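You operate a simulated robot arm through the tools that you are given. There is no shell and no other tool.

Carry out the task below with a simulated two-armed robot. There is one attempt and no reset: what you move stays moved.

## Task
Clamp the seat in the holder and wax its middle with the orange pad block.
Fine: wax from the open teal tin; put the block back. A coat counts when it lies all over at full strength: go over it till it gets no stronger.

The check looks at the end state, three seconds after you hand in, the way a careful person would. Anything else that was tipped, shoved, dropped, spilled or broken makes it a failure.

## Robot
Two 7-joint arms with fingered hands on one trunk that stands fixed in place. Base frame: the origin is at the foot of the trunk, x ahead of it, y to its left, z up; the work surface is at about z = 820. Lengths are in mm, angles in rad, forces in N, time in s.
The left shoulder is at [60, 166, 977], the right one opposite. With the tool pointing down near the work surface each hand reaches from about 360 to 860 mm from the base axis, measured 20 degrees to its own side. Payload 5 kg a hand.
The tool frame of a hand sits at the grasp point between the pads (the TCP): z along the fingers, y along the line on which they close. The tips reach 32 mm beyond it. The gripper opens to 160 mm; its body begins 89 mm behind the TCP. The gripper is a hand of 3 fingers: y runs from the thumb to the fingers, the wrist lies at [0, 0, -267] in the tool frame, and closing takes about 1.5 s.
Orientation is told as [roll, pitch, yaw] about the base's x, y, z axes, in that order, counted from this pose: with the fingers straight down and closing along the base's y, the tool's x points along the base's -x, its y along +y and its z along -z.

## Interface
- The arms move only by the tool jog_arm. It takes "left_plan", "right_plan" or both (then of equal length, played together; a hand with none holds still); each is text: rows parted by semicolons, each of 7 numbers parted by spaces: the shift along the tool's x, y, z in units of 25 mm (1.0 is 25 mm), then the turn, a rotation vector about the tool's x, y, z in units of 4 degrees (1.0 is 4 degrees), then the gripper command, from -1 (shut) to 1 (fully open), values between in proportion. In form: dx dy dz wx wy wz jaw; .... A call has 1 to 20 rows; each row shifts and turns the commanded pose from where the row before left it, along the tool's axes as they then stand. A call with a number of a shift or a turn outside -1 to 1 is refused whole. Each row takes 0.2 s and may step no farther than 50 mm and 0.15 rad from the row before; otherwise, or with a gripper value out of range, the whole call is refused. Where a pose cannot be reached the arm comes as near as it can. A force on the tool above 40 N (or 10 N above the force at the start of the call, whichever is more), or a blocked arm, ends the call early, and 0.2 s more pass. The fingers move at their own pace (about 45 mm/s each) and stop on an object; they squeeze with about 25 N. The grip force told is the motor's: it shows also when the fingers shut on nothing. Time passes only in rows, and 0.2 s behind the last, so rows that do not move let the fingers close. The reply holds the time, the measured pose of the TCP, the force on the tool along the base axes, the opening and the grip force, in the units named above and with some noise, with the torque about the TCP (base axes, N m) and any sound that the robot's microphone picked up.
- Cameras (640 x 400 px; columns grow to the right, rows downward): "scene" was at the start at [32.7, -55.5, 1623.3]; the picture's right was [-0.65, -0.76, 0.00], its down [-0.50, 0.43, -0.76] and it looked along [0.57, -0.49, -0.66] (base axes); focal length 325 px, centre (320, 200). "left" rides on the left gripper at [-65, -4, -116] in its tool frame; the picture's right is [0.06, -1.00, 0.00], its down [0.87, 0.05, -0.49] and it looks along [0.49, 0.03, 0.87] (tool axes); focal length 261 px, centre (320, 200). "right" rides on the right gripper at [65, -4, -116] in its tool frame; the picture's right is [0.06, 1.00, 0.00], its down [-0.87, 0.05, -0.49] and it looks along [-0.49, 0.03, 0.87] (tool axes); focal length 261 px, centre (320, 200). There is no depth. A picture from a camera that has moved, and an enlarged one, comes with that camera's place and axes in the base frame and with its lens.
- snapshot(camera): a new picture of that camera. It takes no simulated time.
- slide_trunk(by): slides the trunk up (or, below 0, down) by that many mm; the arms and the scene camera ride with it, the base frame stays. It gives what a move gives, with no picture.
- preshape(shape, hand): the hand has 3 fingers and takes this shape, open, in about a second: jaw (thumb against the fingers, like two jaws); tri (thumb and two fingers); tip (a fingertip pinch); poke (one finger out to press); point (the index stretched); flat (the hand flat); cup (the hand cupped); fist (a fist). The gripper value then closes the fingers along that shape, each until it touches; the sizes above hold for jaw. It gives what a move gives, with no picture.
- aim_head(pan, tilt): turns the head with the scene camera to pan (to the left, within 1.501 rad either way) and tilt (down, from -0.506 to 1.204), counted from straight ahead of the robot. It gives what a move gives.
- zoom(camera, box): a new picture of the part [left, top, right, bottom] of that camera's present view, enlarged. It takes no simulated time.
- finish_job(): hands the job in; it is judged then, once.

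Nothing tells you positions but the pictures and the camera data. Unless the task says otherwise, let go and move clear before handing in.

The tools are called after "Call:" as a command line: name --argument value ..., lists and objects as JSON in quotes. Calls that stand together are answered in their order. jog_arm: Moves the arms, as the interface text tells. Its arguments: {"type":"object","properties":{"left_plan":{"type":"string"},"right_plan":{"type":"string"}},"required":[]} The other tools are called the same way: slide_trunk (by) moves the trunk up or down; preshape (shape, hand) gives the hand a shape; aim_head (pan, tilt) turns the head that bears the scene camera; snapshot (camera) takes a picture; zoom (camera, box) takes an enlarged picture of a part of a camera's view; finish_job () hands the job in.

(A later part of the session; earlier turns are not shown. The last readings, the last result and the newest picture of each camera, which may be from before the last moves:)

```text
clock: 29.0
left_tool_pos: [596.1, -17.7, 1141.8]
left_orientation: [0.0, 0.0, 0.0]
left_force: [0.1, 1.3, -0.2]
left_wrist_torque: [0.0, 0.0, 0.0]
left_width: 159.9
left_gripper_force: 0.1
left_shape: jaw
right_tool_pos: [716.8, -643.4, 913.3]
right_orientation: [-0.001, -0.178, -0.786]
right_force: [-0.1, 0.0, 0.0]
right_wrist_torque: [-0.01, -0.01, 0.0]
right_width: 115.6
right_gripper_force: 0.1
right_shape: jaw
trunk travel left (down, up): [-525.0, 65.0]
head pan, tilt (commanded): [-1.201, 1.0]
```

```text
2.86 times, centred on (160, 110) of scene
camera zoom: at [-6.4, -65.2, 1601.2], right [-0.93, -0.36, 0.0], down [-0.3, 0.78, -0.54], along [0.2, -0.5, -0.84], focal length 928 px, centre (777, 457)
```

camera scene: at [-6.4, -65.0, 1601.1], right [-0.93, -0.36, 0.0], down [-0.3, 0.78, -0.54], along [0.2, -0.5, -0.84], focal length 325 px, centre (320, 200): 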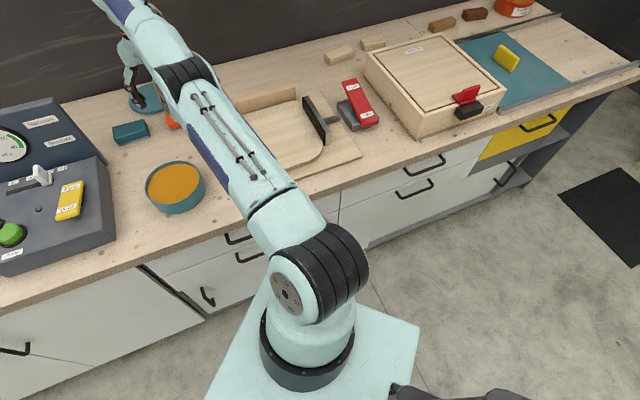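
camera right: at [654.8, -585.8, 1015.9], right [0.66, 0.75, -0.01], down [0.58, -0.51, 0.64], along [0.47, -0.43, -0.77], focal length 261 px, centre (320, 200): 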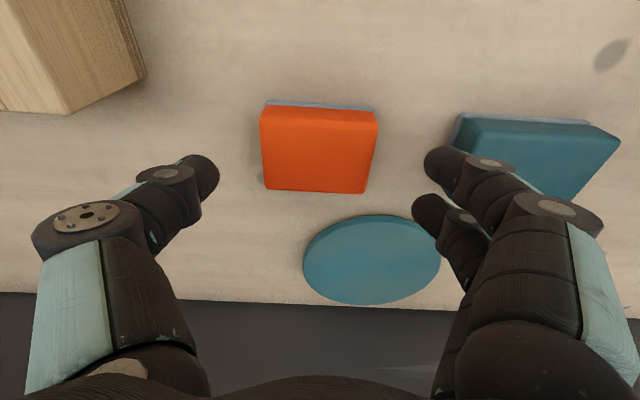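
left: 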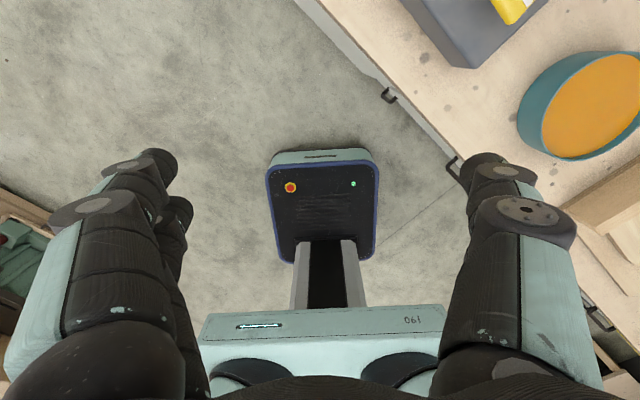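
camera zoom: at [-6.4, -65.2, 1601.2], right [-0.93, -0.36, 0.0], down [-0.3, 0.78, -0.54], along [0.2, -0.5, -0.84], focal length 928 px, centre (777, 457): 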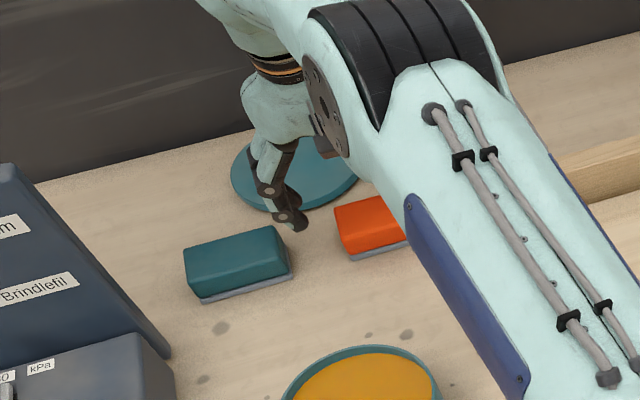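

Call:
jog_arm --right_plan "0 0.02 0 0 0 0 0.25; 0 0 0 0 0 0 0.25; -0.02 0 0.5 0 0 0 0.25; -0.02 0 0.5 0 0 0 0.25; -0.01 0 0.5 0 0 0 0.25; 0 0 0.5 0 0 0 0.25; 0 0 0 0 0 0 0.25"

Call:
snapshot --camera "right"

Call:
zoom --camera "scene" --box '[80, 40, 240, 180]'

```text
clock: 30.6
left_tool_pos: [597.7, -18.1, 1143.4]
left_orientation: [-0.002, 0.0, 0.001]
left_force: [0.0, -0.9, 0.1]
left_wrist_torque: [-0.02, 0.01, -0.01]
left_width: 159.6
left_gripper_force: 0.1
left_shape: jaw
right_tool_pos: [725.9, -651.0, 866.8]
right_orientation: [-0.001, -0.18, -0.785]
right_force: [0.2, -0.6, 0.8]
right_wrist_torque: [-0.01, -0.02, -0.01]
right_width: 100.5
right_gripper_force: 0.1
right_shape: jaw
trunk travel left (down, up): [-525.0, 65.0]
head pan, tilt (commanded): [-1.201, 1.0]
```

```text
taken
camera right: at [662.5, -592.2, 968.3], right [0.66, 0.75, -0.01], down [0.58, -0.51, 0.64], along [0.47, -0.43, -0.77], focal length 261 px, centre (320, 200)
```

right: 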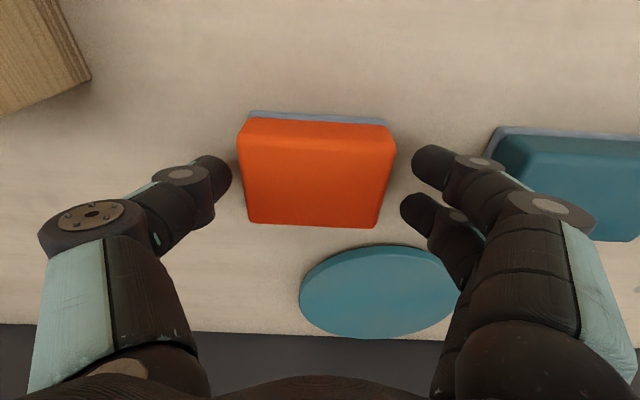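

```text
2.86 times, centred on (160, 110) of scene
camera zoom: at [-6.1, -65.3, 1601.2], right [-0.93, -0.36, 0.0], down [-0.3, 0.78, -0.54], along [0.2, -0.5, -0.84], focal length 928 px, centre (777, 457)
```

zoom: 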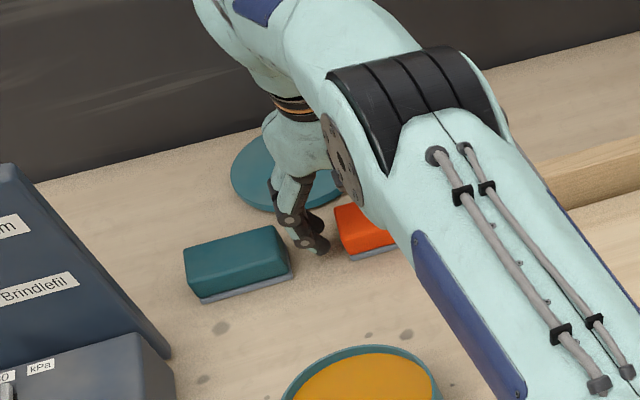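

The fingers straddle the orange block evenly. I record this pick pose (725.9,-651.0,866.8) for putting the block back, and close the hand.

Call:
jog_arm --right_plan "0 0 0 0 0 0 -1; 0 0 0 0 0 0 -1; 0 0 0 0 0 0 -1; 0 0 0 0 0 0 -1; 0 0 0 0 0 0 -1; 0 0 0 0 0 0 -1"

Call:
snapshot --camera "right"

```text
clock: 32.0
left_tool_pos: [597.7, -19.9, 1142.3]
left_orientation: [0.001, -0.001, 0.001]
left_force: [0.4, -0.2, -0.6]
left_wrist_torque: [0.02, -0.01, 0.0]
left_width: 159.7
left_gripper_force: 0.2
left_shape: jaw
right_tool_pos: [725.0, -649.5, 864.6]
right_orientation: [0.001, -0.175, -0.783]
right_force: [-1.2, 0.0, 0.3]
right_wrist_torque: [-0.03, 0.0, -0.02]
right_width: 73.9
right_gripper_force: 25.2
right_shape: jaw
trunk travel left (down, up): [-525.0, 65.0]
head pan, tilt (commanded): [-1.201, 1.0]
```

```text
taken
camera right: at [662.6, -592.2, 968.1], right [0.66, 0.75, -0.01], down [0.58, -0.51, 0.64], along [0.47, -0.43, -0.77], focal length 261 px, centre (320, 200)
```

right: 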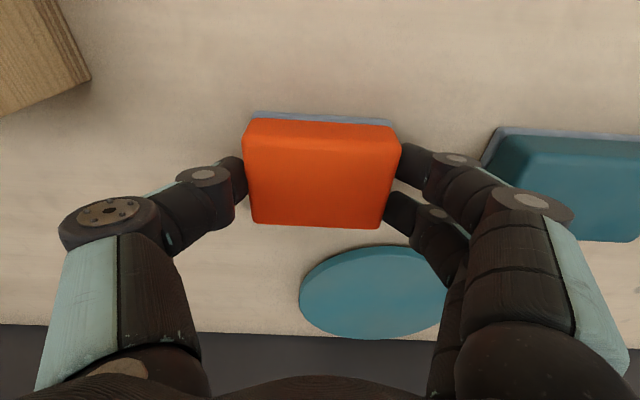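

The block is gripped (73.9 mm wide, 25 N). I'll lift straight up about 84 mm and check that it came along level.

Call:
jog_arm --right_plan "-0.149 0 -0.827 0 0 0 -1; -0.149 0 -0.827 0 0 0 -1; -0.149 0 -0.827 0 0 0 -1; -0.149 0 -0.827 0 0 0 -1; 0 0 0 0 0 0 -1"

Call:
snapshot --camera "right"

Call:
snapshot --camera "scene"

```text
clock: 33.2
left_tool_pos: [597.7, -18.3, 1141.8]
left_orientation: [0.0, 0.0, 0.0]
left_force: [-0.4, -0.1, 0.1]
left_wrist_torque: [-0.03, -0.01, 0.0]
left_width: 159.7
left_gripper_force: 0.1
left_shape: jaw
right_tool_pos: [725.6, -652.5, 948.8]
right_orientation: [-0.002, -0.175, -0.786]
right_force: [-0.3, -0.1, -0.9]
right_wrist_torque: [0.04, -0.02, 0.03]
right_width: 73.9
right_gripper_force: 25.1
right_shape: jaw
trunk travel left (down, up): [-525.0, 65.0]
head pan, tilt (commanded): [-1.201, 1.0]
```

```text
taken
camera right: at [663.5, -593.7, 1051.5], right [0.66, 0.75, -0.01], down [0.58, -0.51, 0.64], along [0.47, -0.43, -0.77], focal length 261 px, centre (320, 200)
```

right: 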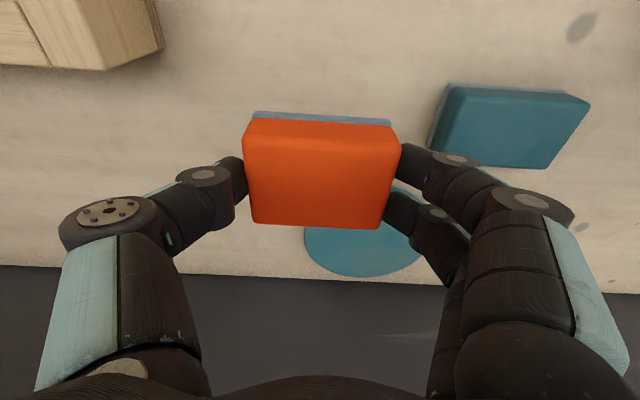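

```text
taken
camera scene: at [-5.8, -65.7, 1601.1], right [-0.93, -0.36, 0.0], down [-0.3, 0.78, -0.54], along [0.2, -0.5, -0.84], focal length 325 px, centre (320, 200)
```

scene: 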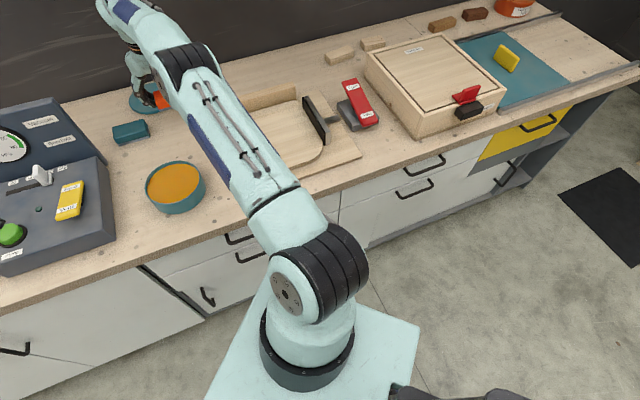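

The block is lifted and level. Moving over the teal tin (centre about (564,-406)) at safe height.

Call:
jog_arm --right_plan "0.945 0.2 -0.17 0 0 0 -1; 0.945 0.2 -0.17 0 0 0 -1; 0.945 0.2 -0.17 0 0 0 -1; 0.945 0.2 -0.17 0 0 0 -1; 0.945 0.2 -0.17 0 0 0 -1; 0.945 0.2 -0.17 0 0 0 -1; 0.945 0.2 -0.17 0 0 0 -1; 0.945 0.2 -0.17 0 0 0 -1; 0.945 0.2 -0.17 0 0 0 -1; 0.945 0.2 -0.17 0 0 0 -1; 0.945 0.2 -0.17 0 0 0 -1; 0.945 0.2 -0.17 0 0 0 -1; 0 0 0 0 0 0 -1"

Call:
snapshot --camera "right"

Call:
snapshot --camera "scene"

```text
clock: 36.0
left_tool_pos: [596.3, -18.0, 1141.7]
left_orientation: [-0.002, -0.001, 0.0]
left_force: [0.6, 0.1, 0.0]
left_wrist_torque: [0.04, 0.0, 0.03]
left_width: 159.6
left_gripper_force: 0.1
left_shape: jaw
right_tool_pos: [564.0, -404.9, 947.0]
right_orientation: [-0.002, -0.178, -0.786]
right_force: [0.4, 0.3, -0.7]
right_wrist_torque: [-0.01, 0.06, 0.02]
right_width: 73.9
right_gripper_force: 25.2
right_shape: jaw
trunk travel left (down, up): [-525.0, 65.0]
head pan, tilt (commanded): [-1.201, 1.0]
```

```text
taken
camera right: at [501.6, -347.7, 1049.2], right [0.66, 0.75, -0.01], down [0.58, -0.51, 0.64], along [0.47, -0.43, -0.77], focal length 261 px, centre (320, 200)
```

right: 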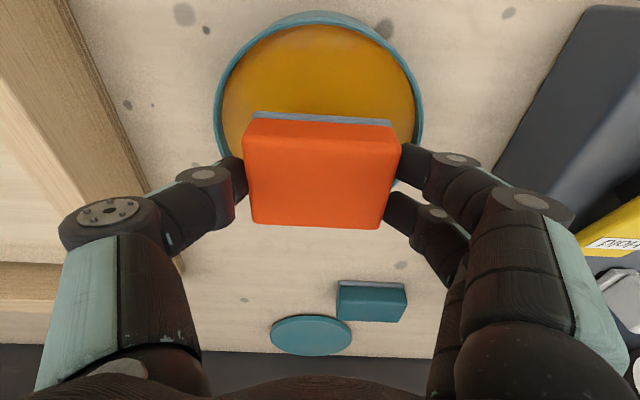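

```text
taken
camera scene: at [-5.8, -65.7, 1601.1], right [-0.93, -0.36, 0.0], down [-0.3, 0.78, -0.54], along [0.2, -0.5, -0.84], focal length 325 px, centre (320, 200)
```

scene: 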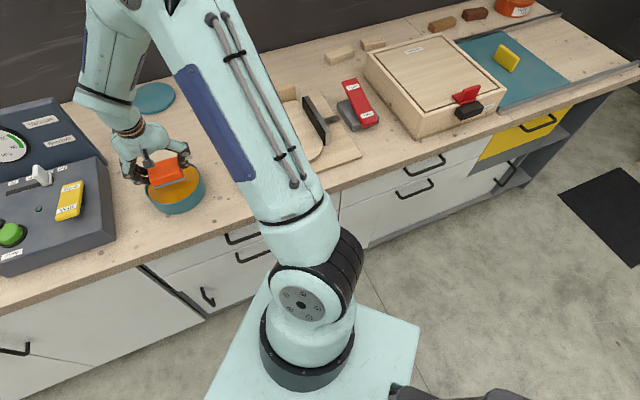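

The block is centred over the tin. Lowering to just above the wax first, then in 3 mm steps while watching the force.

Call:
jog_arm --right_plan "0.053 -0.03 0.394 0 0 0 -1; 0.053 0 0.394 0 0 0 -1; 0.053 0 0.394 0 0 0 -1; 0.053 0 0.394 0 0 0 -1; 0 0 0 0 0 0 -1"

Call:
zoom --camera "scene" --box '[100, 120, 240, 230]'

Call:
snapshot --camera "right"

```text
clock: 37.2
left_tool_pos: [597.1, -19.0, 1144.9]
left_orientation: [0.0, 0.0, 0.0]
left_force: [-0.7, -0.2, 0.3]
left_wrist_torque: [-0.02, 0.01, -0.02]
left_width: 159.9
left_gripper_force: 0.0
left_shape: jaw
right_tool_pos: [563.5, -407.1, 909.5]
right_orientation: [-0.001, -0.176, -0.785]
right_force: [0.4, 0.1, -2.0]
right_wrist_torque: [0.03, 0.0, 0.02]
right_width: 73.9
right_gripper_force: 25.5
right_shape: jaw
trunk travel left (down, up): [-525.0, 65.0]
head pan, tilt (commanded): [-1.201, 1.0]
```

```text
3.64 times, centred on (170, 175) of scene
camera zoom: at [-6.0, -65.4, 1601.1], right [-0.93, -0.36, 0.0], down [-0.3, 0.78, -0.54], along [0.2, -0.5, -0.84], focal length 1182 px, centre (866, 291)
```

zoom: 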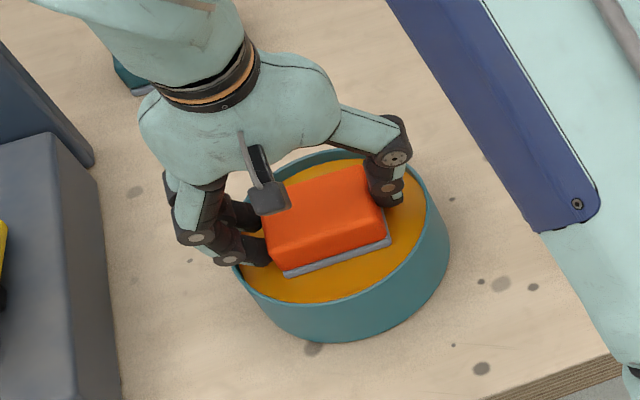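

```text
taken
camera right: at [502.3, -348.3, 1011.0], right [0.66, 0.75, -0.01], down [0.58, -0.51, 0.64], along [0.47, -0.43, -0.77], focal length 261 px, centre (320, 200)
```

right: 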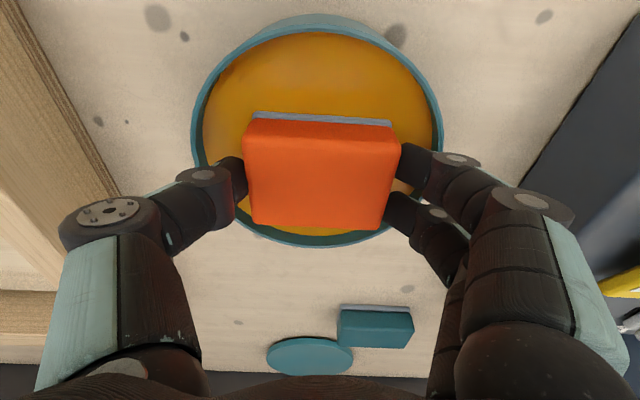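

Call:
jog_arm --right_plan "0.021 0 0.118 0 0 0 -1; 0.021 0 0.118 0 0 0 -1; 0.021 0 0.118 0 0 0 -1; 0 0 0 0 0 0 -1"

Call:
zoom --camera "scene" --box '[100, 120, 240, 230]'

Call:
snapshot --camera "right"

```text
clock: 38.0
left_tool_pos: [597.0, -18.5, 1142.9]
left_orientation: [0.001, -0.002, -0.001]
left_force: [-0.2, 0.2, -0.1]
left_wrist_torque: [0.02, -0.03, -0.04]
left_width: 160.0
left_gripper_force: 0.1
left_shape: jaw
right_tool_pos: [568.0, -406.7, 906.4]
right_orientation: [0.007, -0.185, -0.787]
right_force: [-5.5, 1.5, 26.5]
right_wrist_torque: [-0.16, 0.21, -0.11]
right_width: 73.9
right_gripper_force: 24.8
right_shape: jaw
trunk travel left (down, up): [-525.0, 65.0]
head pan, tilt (commanded): [-1.201, 1.0]
stopped in row 4 (right hand): the force on the tool passed its limit at 41 N (the readings are from after the stop); the commanded pose is now the measured one
```

```text
3.64 times, centred on (170, 175) of scene
camera zoom: at [-8.0, -64.2, 1601.3], right [-0.93, -0.36, 0.0], down [-0.3, 0.78, -0.54], along [0.2, -0.5, -0.84], focal length 1182 px, centre (866, 291)
```

zoom: 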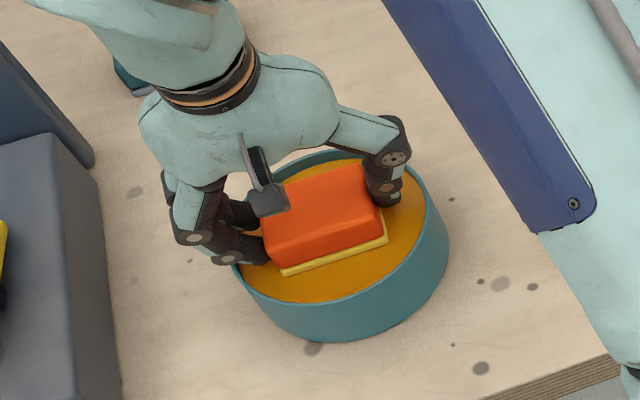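

```text
taken
camera right: at [504.4, -348.7, 1007.7], right [0.66, 0.75, -0.01], down [0.57, -0.5, 0.65], along [0.48, -0.43, -0.76], focal length 261 px, centre (320, 200)
```

right: 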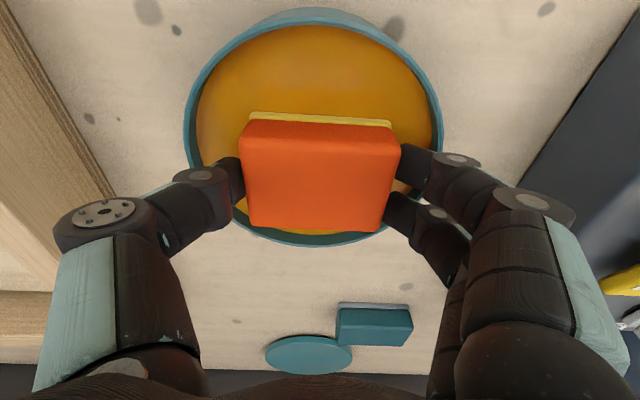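

The pad has turned yellow, so it has picked up wax; the wax is firm at about TCP z=905. I'll lift out, restore the small tilt error, and carry it over the seat's middle.

Call:
jog_arm --right_plan "-0.09 0 -0.5 0 0 0 -1; -0.15 0 -0.837 0.1 0.1 0 -1; -0.15 0 -0.837 0 0 0 -1; -0.09 0 -0.5 0 0 0 -1; 0 0 0 0 0 0 -1"

Call:
snapshot --camera "right"

Call:
aim_head --pan -0.8 --tilt 0.85

Call:
snapshot --camera "scene"

```text
clock: 39.2
left_tool_pos: [598.2, -18.9, 1142.4]
left_orientation: [0.0, 0.0, 0.0]
left_force: [-0.6, 0.6, 0.0]
left_wrist_torque: [0.03, 0.0, 0.0]
left_width: 159.8
left_gripper_force: 0.0
left_shape: jaw
right_tool_pos: [567.8, -407.6, 971.6]
right_orientation: [-0.002, -0.176, -0.788]
right_force: [-1.3, -1.0, -1.5]
right_wrist_torque: [0.01, 0.01, -0.01]
right_width: 73.7
right_gripper_force: 24.9
right_shape: jaw
trunk travel left (down, up): [-525.0, 65.0]
head pan, tilt (commanded): [-1.201, 1.0]
```

```text
taken
camera right: at [505.8, -349.2, 1073.8], right [0.66, 0.75, -0.01], down [0.58, -0.51, 0.64], along [0.47, -0.43, -0.77], focal length 261 px, centre (320, 200)
```

right: 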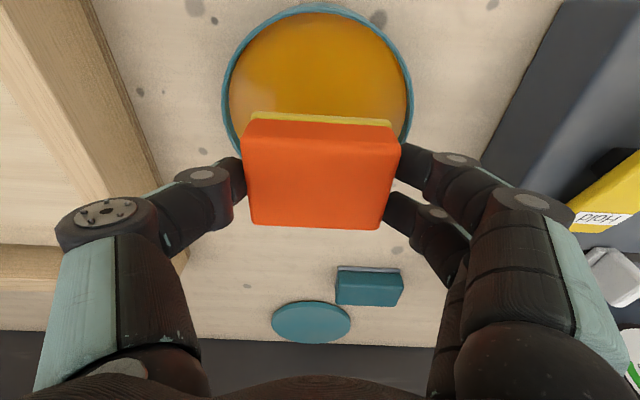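

```text
clock: 40.1
left_tool_pos: [597.0, -18.5, 1143.2]
left_orientation: [0.0, 0.001, 0.001]
left_force: [-0.8, 0.5, 0.2]
left_wrist_torque: [0.03, -0.05, 0.01]
left_width: 159.8
left_gripper_force: 0.1
left_shape: jaw
right_tool_pos: [567.0, -407.9, 971.5]
right_orientation: [-0.003, -0.175, -0.787]
right_force: [-0.2, -0.4, -1.1]
right_wrist_torque: [-0.01, -0.03, -0.01]
right_width: 73.9
right_gripper_force: 25.6
right_shape: jaw
trunk travel left (down, up): [-525.0, 65.0]
head pan, tilt (commanded): [-0.799, 0.85]
```

```text
taken
camera scene: at [23.3, -56.5, 1612.2], right [-0.72, -0.7, 0.0], down [-0.52, 0.54, -0.66], along [0.46, -0.47, -0.75], focal length 325 px, centre (320, 200)
```

scene: 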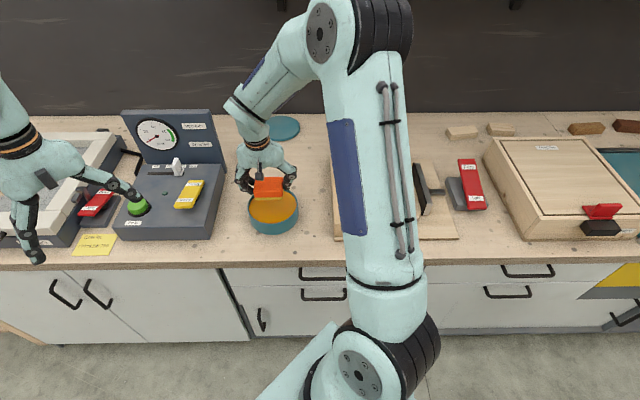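

Call:
jog_arm --right_plan "-0.189 -0.9586 0.034 0 0 0 -1; -0.189 -0.9586 0.034 0 0 0 -1; -0.189 -0.9586 0.034 0 0 0 -1; -0.189 -0.9586 0.034 0 0 0 -1; -0.189 -0.9586 0.034 0 0 0 -1; -0.189 -0.9586 0.034 0 0 0 -1; -0.189 -0.9586 0.034 0 0 0 -1; -0.189 -0.9586 0.034 0 0 0 -1; -0.189 -0.9586 0.034 0 0 0 -1; -0.189 -0.9586 0.034 0 0 0 -1; -0.189 -0.9586 0.034 0 0 0 -1; -0.189 -0.9586 0.034 0 0 0 -1; -0.189 -0.9586 0.034 0 0 0 -1; -0.189 -0.9586 0.034 0 0 0 -1; 0 0 0 0 0 0 -1"

Call:
snapshot --camera "right"

Call:
snapshot --camera "scene"

```text
clock: 43.3
left_tool_pos: [597.5, -18.1, 1143.1]
left_orientation: [0.0, 0.001, 0.001]
left_force: [-0.1, 0.5, -0.9]
left_wrist_torque: [-0.04, -0.01, 0.0]
left_width: 159.8
left_gripper_force: 0.1
left_shape: jaw
right_tool_pos: [377.7, -689.7, 972.0]
right_orientation: [-0.004, -0.175, -0.786]
right_force: [0.6, 0.5, -1.7]
right_wrist_torque: [-0.01, 0.03, 0.04]
right_width: 73.9
right_gripper_force: 24.9
right_shape: jaw
trunk travel left (down, up): [-525.0, 65.0]
head pan, tilt (commanded): [-0.799, 0.85]
```

```text
taken
camera right: at [315.2, -632.4, 1074.6], right [0.66, 0.75, -0.01], down [0.58, -0.5, 0.64], along [0.47, -0.43, -0.77], focal length 261 px, centre (320, 200)
```

right: 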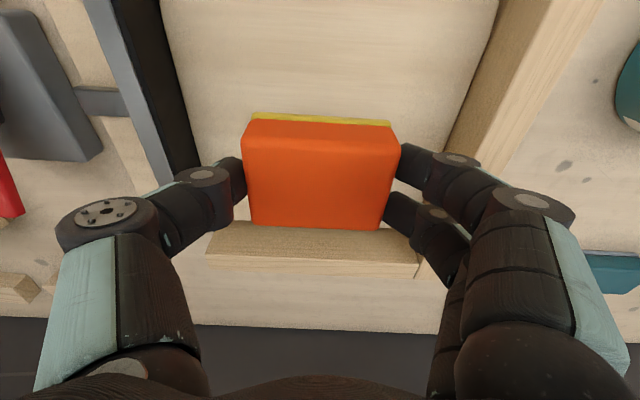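

```text
taken
camera scene: at [23.5, -56.4, 1612.3], right [-0.72, -0.7, 0.0], down [-0.52, 0.54, -0.66], along [0.46, -0.47, -0.75], focal length 325 px, centre (320, 200)
```

scene: 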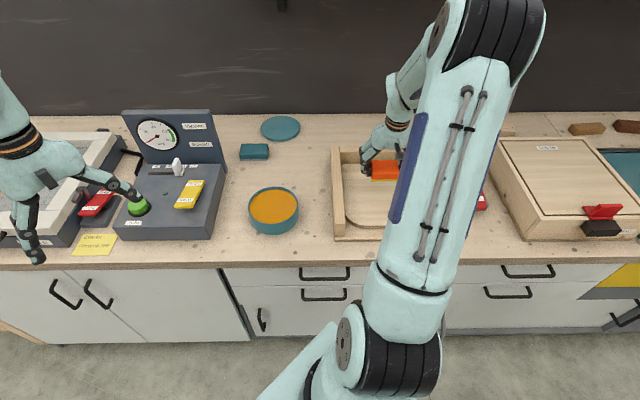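

Call:
jog_arm --right_plan "0.078 0 0.433 0 0 0 -1; 0.078 0 0.433 0 0 0 -1; 0.078 0 0.433 0 0 0 -1; 0.078 0 0.433 0 0 0 -1; 0.078 0 0.433 0 0 0 -1; 0 0 0 0 0 0 -1"

Call:
snapshot --camera "right"

Call:
zoom --camera "scene" --box '[310, 110, 470, 260]'

```text
clock: 44.7
left_tool_pos: [596.6, -17.2, 1142.3]
left_orientation: [-0.001, 0.0, -0.001]
left_force: [-0.7, 0.3, 0.8]
left_wrist_torque: [0.01, 0.03, 0.02]
left_width: 159.7
left_gripper_force: 0.0
left_shape: jaw
right_tool_pos: [377.5, -691.4, 917.5]
right_orientation: [-0.002, -0.176, -0.787]
right_force: [1.0, 0.3, -1.1]
right_wrist_torque: [0.01, 0.0, 0.01]
right_width: 73.6
right_gripper_force: 25.0
right_shape: jaw
trunk travel left (down, up): [-525.0, 65.0]
head pan, tilt (commanded): [-0.799, 0.85]
```

```text
taken
camera right: at [314.9, -632.7, 1019.8], right [0.66, 0.75, -0.01], down [0.58, -0.51, 0.64], along [0.47, -0.43, -0.77], focal length 261 px, centre (320, 200)
```

right: 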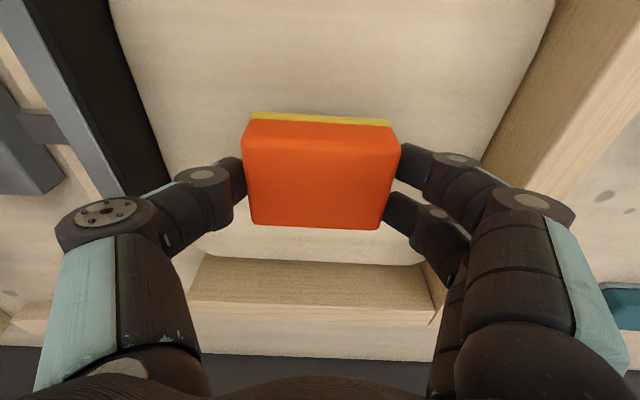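

```text
2.67 times, centred on (390, 185) of scene
camera zoom: at [23.2, -56.5, 1612.3], right [-0.72, -0.7, 0.0], down [-0.52, 0.54, -0.66], along [0.46, -0.47, -0.75], focal length 867 px, centre (133, 240)
```

zoom: 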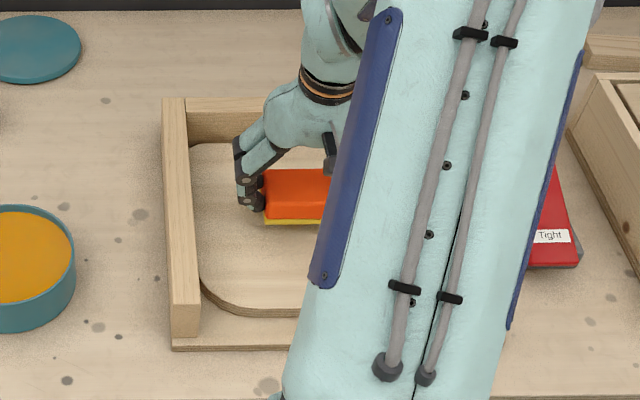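

Call:
jog_arm --right_plan "0.021 0 0.118 0 0 0 -1; 0.021 0 0.118 0 0 0 -1; 0.021 0 0.118 0 0 0 -1; 0.021 0 0.118 0 0 0 -1; 0.021 0 0.118 0 0 0 -1"

Call:
snapshot --camera "right"

```text
clock: 45.9
left_tool_pos: [596.9, -18.1, 1142.3]
left_orientation: [0.001, 0.0, 0.0]
left_force: [-0.7, -0.6, 1.4]
left_wrist_torque: [0.0, -0.02, 0.02]
left_width: 160.0
left_gripper_force: 0.0
left_shape: jaw
right_tool_pos: [376.4, -691.4, 902.3]
right_orientation: [-0.005, -0.176, -0.787]
right_force: [0.8, -0.7, -1.4]
right_wrist_torque: [-0.01, 0.02, 0.01]
right_width: 73.8
right_gripper_force: 25.1
right_shape: jaw
trunk travel left (down, up): [-525.0, 65.0]
head pan, tilt (commanded): [-0.799, 0.85]
```

```text
taken
camera right: at [315.2, -633.9, 1004.2], right [0.66, 0.75, -0.01], down [0.58, -0.51, 0.64], along [0.47, -0.43, -0.77], focal length 261 px, centre (320, 200)
```

right: 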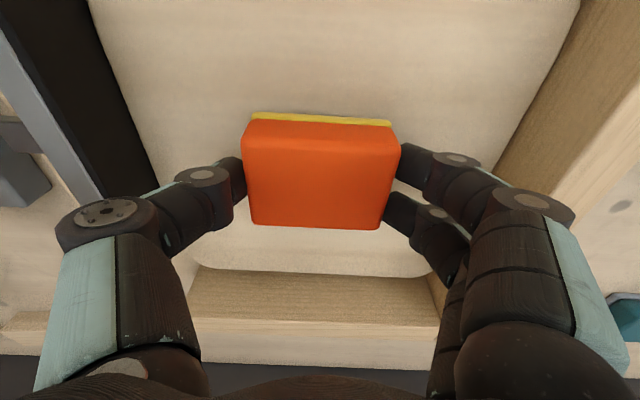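

Call:
jog_arm --right_plan "0.018 0 0.098 0 0 0 -1; 0.018 0 0.098 0 0 0 -1; 0.018 0 0.098 0 0 0 -1; 0.018 0 0.098 0 0 0 -1"

Call:
snapshot --camera "right"

```text
clock: 46.9
left_tool_pos: [598.2, -17.2, 1143.2]
left_orientation: [0.0, 0.001, -0.003]
left_force: [0.7, 0.6, -0.2]
left_wrist_torque: [0.01, -0.01, 0.01]
left_width: 159.8
left_gripper_force: 0.0
left_shape: jaw
right_tool_pos: [376.6, -692.6, 893.3]
right_orientation: [-0.003, -0.179, -0.789]
right_force: [-1.2, -0.4, 14.0]
right_wrist_torque: [0.2, -0.25, -0.05]
right_width: 73.7
right_gripper_force: 25.3
right_shape: jaw
trunk travel left (down, up): [-525.0, 65.0]
head pan, tilt (commanded): [-0.799, 0.85]
```

```text
taken
camera right: at [314.4, -634.0, 996.2], right [0.66, 0.75, -0.02], down [0.58, -0.5, 0.64], along [0.47, -0.43, -0.77], focal length 261 px, centre (320, 200)
```

right: 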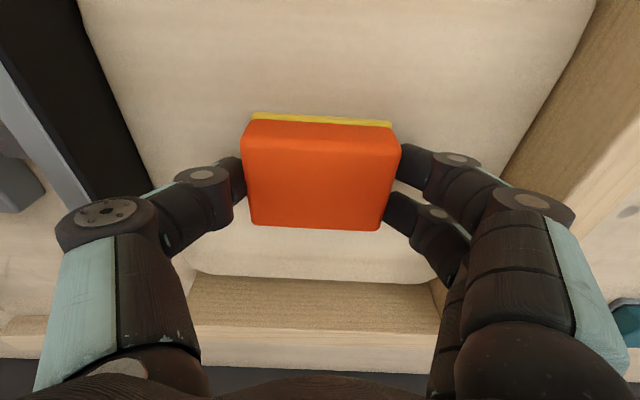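

Contact with the seat at about 14 N (TCP z≈893, seat top ≈849). I'll make a short test stroke and look at how the wax goes on.

Call:
jog_arm --right_plan "0.3 0 -0.054 0 0 0 -1; 0.3 0 -0.054 0 0 0 -1; 0.3 0 -0.054 0 0 0 -1; 0.3 0 -0.054 0 0 0 -1; 0.3 0 -0.054 0 0 0 -1; 0.3 0 -0.054 0 0 0 -1"

Call:
snapshot --camera "right"

Call:
zoom --camera "scene" --box '[310, 110, 470, 260]'

```text
clock: 48.3
left_tool_pos: [597.3, -17.2, 1142.5]
left_orientation: [-0.003, 0.0, 0.0]
left_force: [0.7, 0.1, -0.2]
left_wrist_torque: [-0.03, 0.01, 0.01]
left_width: 159.9
left_gripper_force: 0.0
left_shape: jaw
right_tool_pos: [344.8, -658.6, 893.3]
right_orientation: [-0.005, -0.175, -0.786]
right_force: [4.1, -4.8, 22.3]
right_wrist_torque: [0.03, -0.35, -0.06]
right_width: 73.6
right_gripper_force: 24.6
right_shape: jaw
trunk travel left (down, up): [-525.0, 65.0]
head pan, tilt (commanded): [-0.799, 0.85]
```

```text
taken
camera right: at [282.7, -600.2, 995.8], right [0.66, 0.75, -0.02], down [0.58, -0.5, 0.64], along [0.47, -0.43, -0.77], focal length 261 px, centre (320, 200)
```

right: 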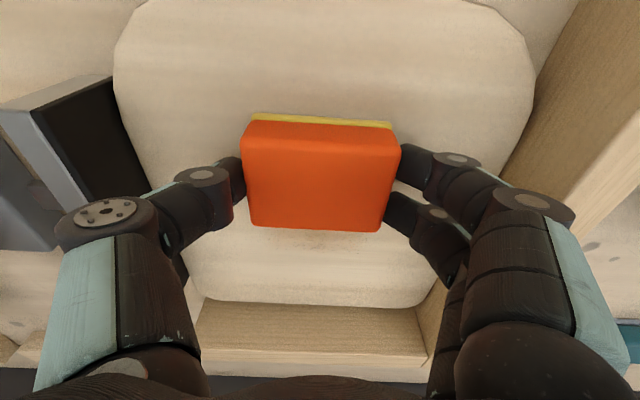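

```text
2.67 times, centred on (390, 185) of scene
camera zoom: at [22.6, -54.9, 1612.4], right [-0.72, -0.7, 0.0], down [-0.52, 0.54, -0.66], along [0.46, -0.47, -0.75], focal length 867 px, centre (133, 240)
```

zoom: 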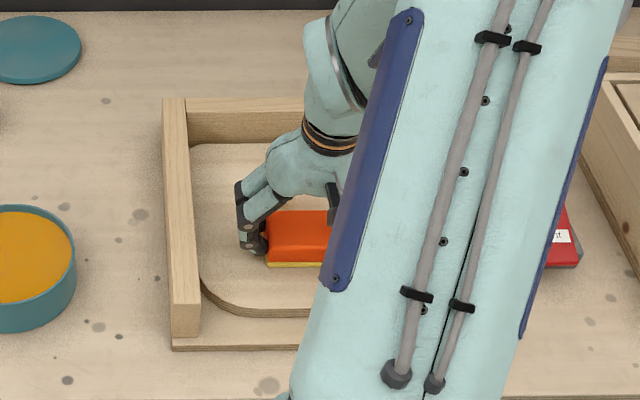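

Call:
zoom --camera "right" --box '[180, 200, 460, 320]'

```text
2.29 times, centred on (320, 260) of right
camera zoom: at [282.7, -600.2, 995.8], right [0.66, 0.75, -0.02], down [0.58, -0.5, 0.64], along [0.47, -0.43, -0.77], focal length 596 px, centre (320, 63)
```

zoom: 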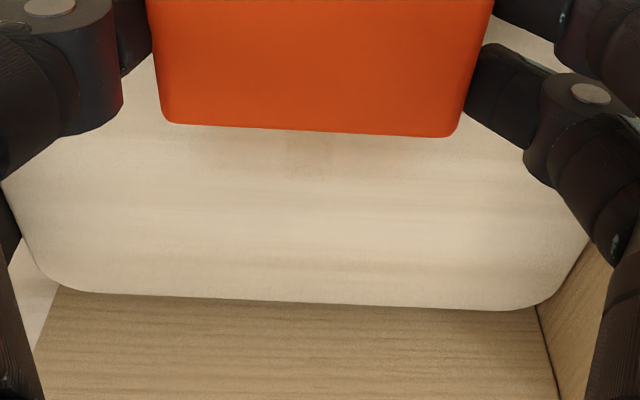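

Call:
jog_arm --right_plan "0.3 0 -0.054 0 0 0 -1; 0.3 0 -0.054 0 0 0 -1; 0.3 0 -0.054 0 0 0 -1; 0.3 0 -0.054 0 0 0 -1; 0.3 0 -0.054 0 0 0 -1"

Call:
zoom --camera "right" --box '[180, 200, 460, 320]'

Call:
zoom --camera "scene" --box '[310, 110, 470, 260]'

```text
clock: 49.5
left_tool_pos: [597.3, -17.7, 1142.7]
left_orientation: [-0.001, 0.0, -0.001]
left_force: [0.9, 0.3, -0.3]
left_wrist_torque: [-0.01, -0.03, 0.02]
left_width: 159.9
left_gripper_force: 0.2
left_shape: jaw
right_tool_pos: [316.2, -632.4, 893.4]
right_orientation: [-0.004, -0.176, -0.789]
right_force: [5.6, -4.4, 23.1]
right_wrist_torque: [-0.02, -0.3, -0.06]
right_width: 73.7
right_gripper_force: 24.9
right_shape: jaw
trunk travel left (down, up): [-525.0, 65.0]
head pan, tilt (commanded): [-0.799, 0.85]
```

```text
2.29 times, centred on (320, 260) of right
camera zoom: at [254.3, -574.0, 995.7], right [0.66, 0.75, -0.02], down [0.58, -0.5, 0.64], along [0.47, -0.43, -0.77], focal length 596 px, centre (320, 63)
```

zoom: 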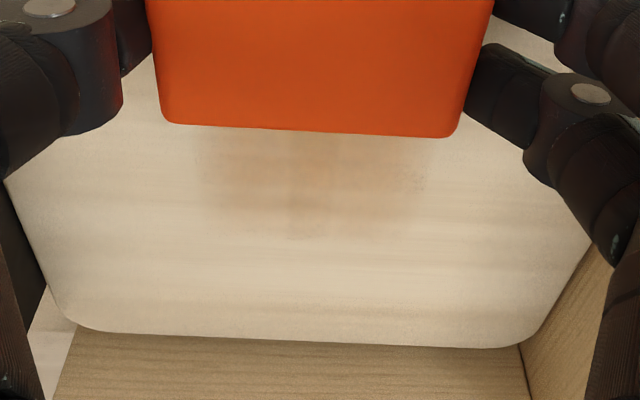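

```text
2.67 times, centred on (390, 185) of scene
camera zoom: at [22.6, -55.2, 1612.4], right [-0.72, -0.7, 0.0], down [-0.52, 0.54, -0.66], along [0.46, -0.47, -0.75], focal length 867 px, centre (133, 240)
```

zoom: 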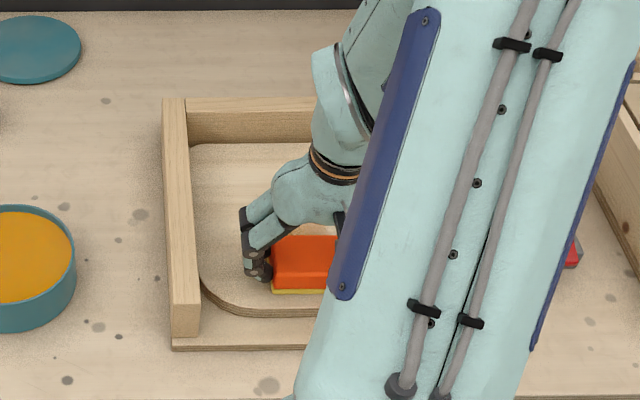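

A faint coat the width of the pad is building up, so several passes will be needed. I'll go forward along the middle lane to about D=840, then look.

Call:
jog_arm --right_plan "-0.475 0 0.0855 0 0 0 -1; -0.475 0 0.0855 0 0 0 -1; -0.475 0 0.0855 0 0 0 -1; -0.475 0 0.0855 0 0 0 -1; -0.475 0 0.0855 0 0 0 -1; -0.475 0 0.0855 0 0 0 -1; -0.475 0 0.0855 0 0 0 -1; -0.475 0 0.0855 0 0 0 -1; -0.475 0 0.0855 0 0 0 -1; -0.475 0 0.0855 0 0 0 -1; -0.475 0 0.0855 0 0 0 -1; -0.475 0 0.0855 0 0 0 -1; -0.475 0 0.0855 0 0 0 -1; -0.475 0 0.0855 0 0 0 -1"

Call:
snapshot --camera "right"

Call:
zoom --camera "scene" --box '[310, 110, 470, 260]'

```text
clock: 52.5
left_tool_pos: [597.3, -18.5, 1143.0]
left_orientation: [-0.001, 0.001, 0.0]
left_force: [-1.0, -0.4, -0.1]
left_wrist_torque: [0.0, -0.01, -0.01]
left_width: 159.8
left_gripper_force: 0.0
left_shape: jaw
right_tool_pos: [436.6, -753.5, 893.8]
right_orientation: [-0.004, -0.177, -0.788]
right_force: [-2.8, 2.0, 10.8]
right_wrist_torque: [0.16, -0.1, 0.01]
right_width: 74.1
right_gripper_force: 25.4
right_shape: jaw
trunk travel left (down, up): [-525.0, 65.0]
head pan, tilt (commanded): [-0.799, 0.85]
```

```text
taken
camera right: at [374.6, -694.5, 996.0], right [0.66, 0.75, -0.01], down [0.58, -0.5, 0.64], along [0.47, -0.43, -0.77], focal length 261 px, centre (320, 200)
```

right: 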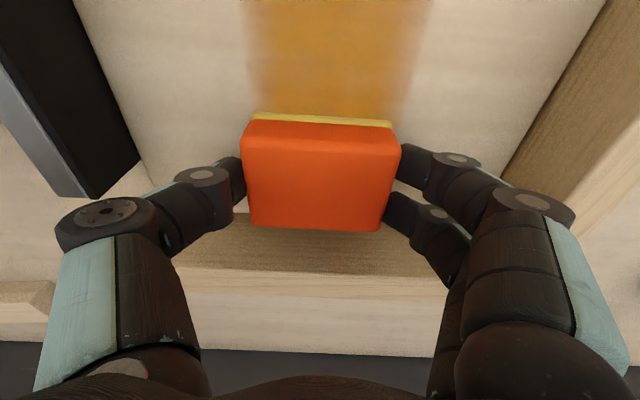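

```text
2.67 times, centred on (390, 185) of scene
camera zoom: at [22.5, -55.3, 1612.3], right [-0.72, -0.7, 0.0], down [-0.52, 0.54, -0.66], along [0.46, -0.47, -0.75], focal length 867 px, centre (133, 240)
```

zoom: 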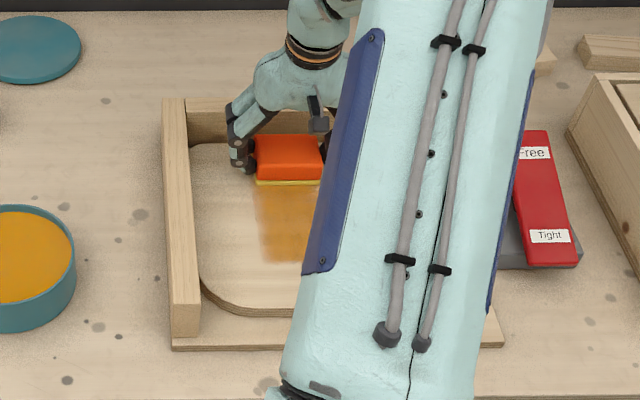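

The wax goes on clearly: an orange lane the width of the pad. Next I'll shift one half-pad to the left (+40 mm along the bench, keeping clear of the fence) and come back along that lane.

Call:
jog_arm --right_plan "0 0.533 0 0 0 0 -1; 0 0.533 0 0 0 0 -1; 0 0.533 0 0 0 0 -1; 0.475 0 -0.0855 0 0 0 -1; 0.475 0 -0.0855 0 0 0 -1; 0.475 0 -0.0855 0 0 0 -1; 0.475 0 -0.0855 0 0 0 -1; 0.475 0 -0.0855 0 0 0 -1; 0.475 0 -0.0855 0 0 0 -1; 0.475 0 -0.0855 0 0 0 -1; 0.475 0 -0.0855 0 0 0 -1; 0.475 0 -0.0855 0 0 0 -1; 0.475 0 -0.0855 0 0 0 -1; 0.475 0 -0.0855 0 0 0 -1; 0.475 0 -0.0855 0 0 0 -1; 0.475 0 -0.0855 0 0 0 -1; 0.475 0 -0.0855 0 0 0 -1"

Call:
snapshot --camera "right"

Call:
zoom --camera "scene" --box '[310, 110, 470, 260]'

```text
clock: 56.1
left_tool_pos: [597.0, -17.9, 1143.6]
left_orientation: [0.0, 0.0, 0.0]
left_force: [0.1, -0.5, -0.1]
left_wrist_torque: [-0.03, -0.01, 0.02]
left_width: 160.2
left_gripper_force: 0.1
left_shape: jaw
right_tool_pos: [346.2, -605.4, 893.2]
right_orientation: [-0.003, -0.176, -0.786]
right_force: [2.7, -2.7, 14.1]
right_wrist_torque: [0.0, -0.2, -0.05]
right_width: 73.7
right_gripper_force: 25.5
right_shape: jaw
trunk travel left (down, up): [-525.0, 65.0]
head pan, tilt (commanded): [-0.799, 0.85]
```

```text
taken
camera right: at [284.3, -547.1, 995.8], right [0.66, 0.75, -0.01], down [0.58, -0.5, 0.64], along [0.47, -0.43, -0.77], focal length 261 px, centre (320, 200)
```

right: 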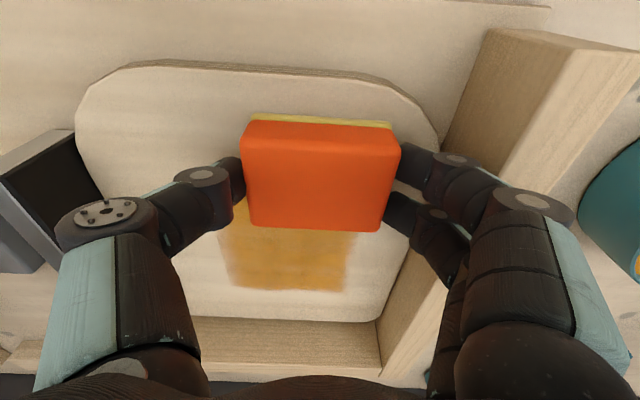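

```text
2.67 times, centred on (390, 185) of scene
camera zoom: at [22.8, -55.7, 1612.4], right [-0.72, -0.7, 0.0], down [-0.52, 0.54, -0.66], along [0.46, -0.47, -0.75], focal length 867 px, centre (133, 240)
```

zoom: 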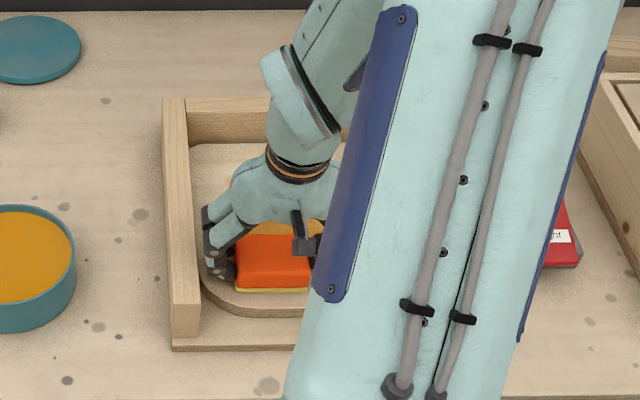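

Call:
jog_arm --right_plan "-0.475 0 0.0855 0 0 0 -1; -0.475 0 0.0855 0 0 0 -1; -0.475 0 0.0855 0 0 0 -1; -0.475 0 0.0855 0 0 0 -1; -0.475 0 0.0855 0 0 0 -1; -0.475 0 0.0855 0 0 0 -1; -0.475 0 0.0855 0 0 0 -1; -0.475 0 0.0855 0 0 0 -1; -0.475 0 0.0855 0 0 0 -1; -0.475 0 0.0855 0 0 0 -1; -0.475 0 0.0855 0 0 0 -1; -0.475 0 0.0855 0 0 0 -1; -0.475 0 0.0855 0 0 0 -1; -0.475 0 0.0855 0 0 0 -1; 0 -0.533 0 0 0 0 -1; 0 -0.533 0 0 0 0 -1; 0 -0.533 0 0 0 0 -1; 0 -0.533 0 0 0 0 -1; 0 -0.533 0 0 0 0 -1; 0 -0.533 0 0 0 0 -1"

Call:
snapshot --camera "right"

Call:
zoom --camera "scene" --box '[310, 110, 470, 260]'

```text
clock: 60.3
left_tool_pos: [597.1, -17.1, 1142.5]
left_orientation: [0.0, 0.001, -0.002]
left_force: [-0.4, 0.2, 0.3]
left_wrist_torque: [-0.01, 0.01, 0.02]
left_width: 160.1
left_gripper_force: 0.0
left_shape: jaw
right_tool_pos: [407.5, -779.7, 893.3]
right_orientation: [-0.003, -0.178, -0.789]
right_force: [2.0, 2.1, 12.0]
right_wrist_torque: [0.12, -0.23, -0.03]
right_width: 73.8
right_gripper_force: 25.6
right_shape: jaw
trunk travel left (down, up): [-525.0, 65.0]
head pan, tilt (commanded): [-0.799, 0.85]
```

```text
taken
camera right: at [346.5, -721.5, 995.9], right [0.66, 0.75, -0.01], down [0.58, -0.51, 0.64], along [0.47, -0.43, -0.77], focal length 261 px, centre (320, 200)
```

right: 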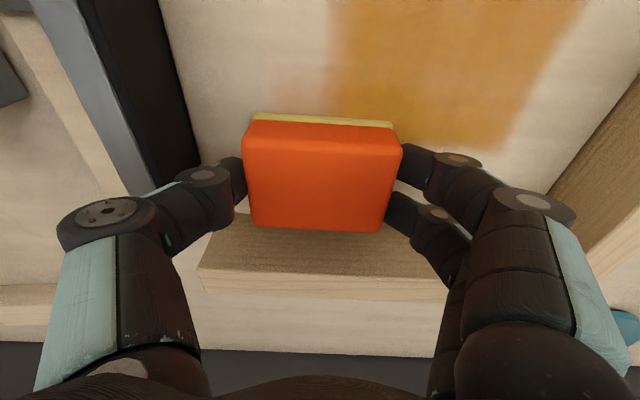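

```text
2.67 times, centred on (390, 185) of scene
camera zoom: at [22.7, -55.2, 1612.3], right [-0.72, -0.7, 0.0], down [-0.52, 0.54, -0.66], along [0.46, -0.47, -0.75], focal length 867 px, centre (133, 240)
```

zoom: 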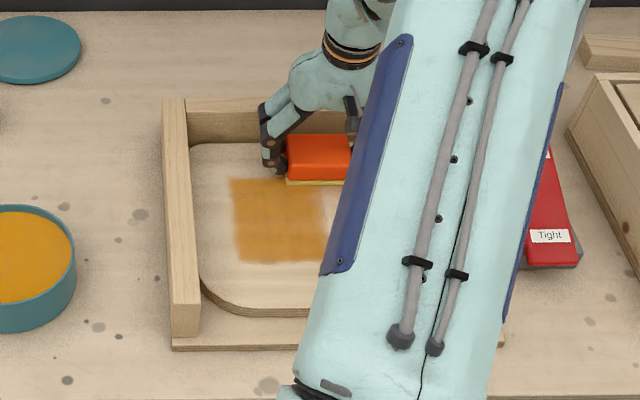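

The coat only takes in a central zone (about D 688–821), so that is the "middle" I must cover. Now the lane on the jaw side, back and forth.

Call:
jog_arm --right_plan "0.492 0 -0.0885 0 0 0 -1; 0.492 0 -0.0885 0 0 0 -1; 0.492 0 -0.0885 0 0 0 -1; 0.492 0 -0.0885 0 0 0 -1; 0.492 0 -0.0885 0 0 0 -1; 0.492 0 -0.0885 0 0 0 -1; 0.492 0 -0.0885 0 0 0 -1; 0.492 0 -0.0885 0 0 0 -1; 0.492 0 -0.0885 0 0 0 -1; 0.492 0 -0.0885 0 0 0 -1; 0.492 0 -0.0885 0 0 0 -1; 0.492 0 -0.0885 0 0 0 -1; 0.492 0 -0.0885 0 0 0 -1"

Call:
snapshot --camera "right"

```text
clock: 63.1
left_tool_pos: [597.7, -18.1, 1143.0]
left_orientation: [-0.001, 0.0, 0.0]
left_force: [0.1, 0.4, 0.2]
left_wrist_torque: [0.02, 0.01, 0.0]
left_width: 159.9
left_gripper_force: 0.1
left_shape: jaw
right_tool_pos: [293.5, -664.6, 893.1]
right_orientation: [-0.006, -0.177, -0.786]
right_force: [3.7, -3.5, 20.7]
right_wrist_torque: [0.0, -0.25, -0.04]
right_width: 73.5
right_gripper_force: 25.2
right_shape: jaw
trunk travel left (down, up): [-525.0, 65.0]
head pan, tilt (commanded): [-0.799, 0.85]
```

```text
taken
camera right: at [231.6, -606.7, 995.4], right [0.66, 0.75, -0.02], down [0.58, -0.5, 0.64], along [0.47, -0.43, -0.77], focal length 261 px, centre (320, 200)
```

right: 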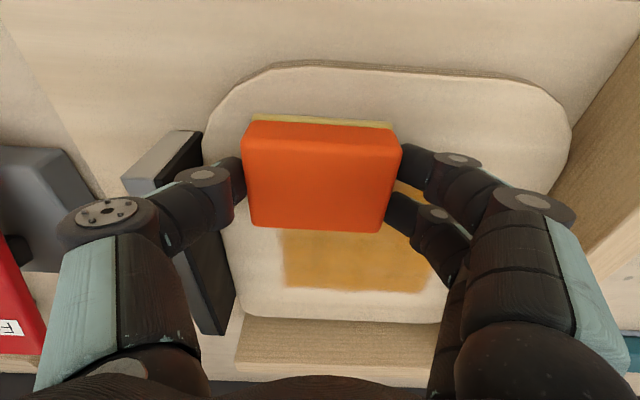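

Call:
jog_arm --right_plan "-0.492 0 0.0885 0 0 0 -1; -0.492 0 0.0885 0 0 0 -1; -0.492 0 0.0885 0 0 0 -1; -0.492 0 0.0885 0 0 0 -1; -0.492 0 0.0885 0 0 0 -1; -0.492 0 0.0885 0 0 0 -1; -0.492 0 0.0885 0 0 0 -1; -0.492 0 0.0885 0 0 0 -1; -0.492 0 0.0885 0 0 0 -1; -0.492 0 0.0885 0 0 0 -1; -0.492 0 0.0885 0 0 0 -1; -0.492 0 0.0885 0 0 0 -1; 0 0.533 0 0 0 0 -1; 0 0.533 0 0 0 0 -1; 0 0.533 0 0 0 0 -1"

Call:
snapshot --camera "right"

Call:
zoom --camera "scene" --box '[310, 110, 470, 260]'

```text
clock: 66.3
left_tool_pos: [597.7, -17.6, 1143.0]
left_orientation: [0.0, -0.001, -0.001]
left_force: [0.9, -0.5, 0.3]
left_wrist_torque: [-0.02, 0.01, -0.03]
left_width: 159.7
left_gripper_force: 0.1
left_shape: jaw
right_tool_pos: [427.3, -744.6, 893.0]
right_orientation: [-0.003, -0.177, -0.785]
right_force: [-1.6, -2.4, 9.5]
right_wrist_torque: [-0.05, 0.01, -0.01]
right_width: 73.9
right_gripper_force: 24.7
right_shape: jaw
trunk travel left (down, up): [-525.0, 65.0]
head pan, tilt (commanded): [-0.799, 0.85]
```

```text
taken
camera right: at [366.0, -685.6, 995.9], right [0.66, 0.75, -0.01], down [0.58, -0.5, 0.64], along [0.47, -0.43, -0.77], focal length 261 px, centre (320, 200)
```

right: 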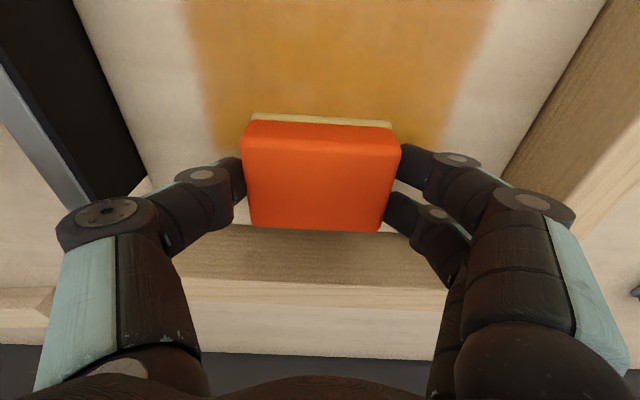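

```text
2.67 times, centred on (390, 185) of scene
camera zoom: at [22.8, -55.6, 1612.3], right [-0.72, -0.7, 0.0], down [-0.52, 0.54, -0.66], along [0.46, -0.47, -0.75], focal length 867 px, centre (133, 240)
```

zoom: 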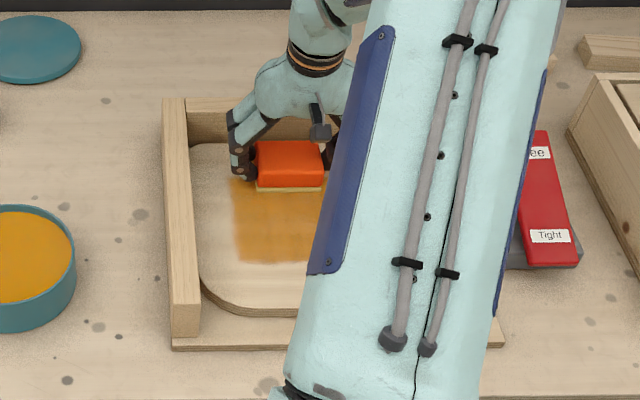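

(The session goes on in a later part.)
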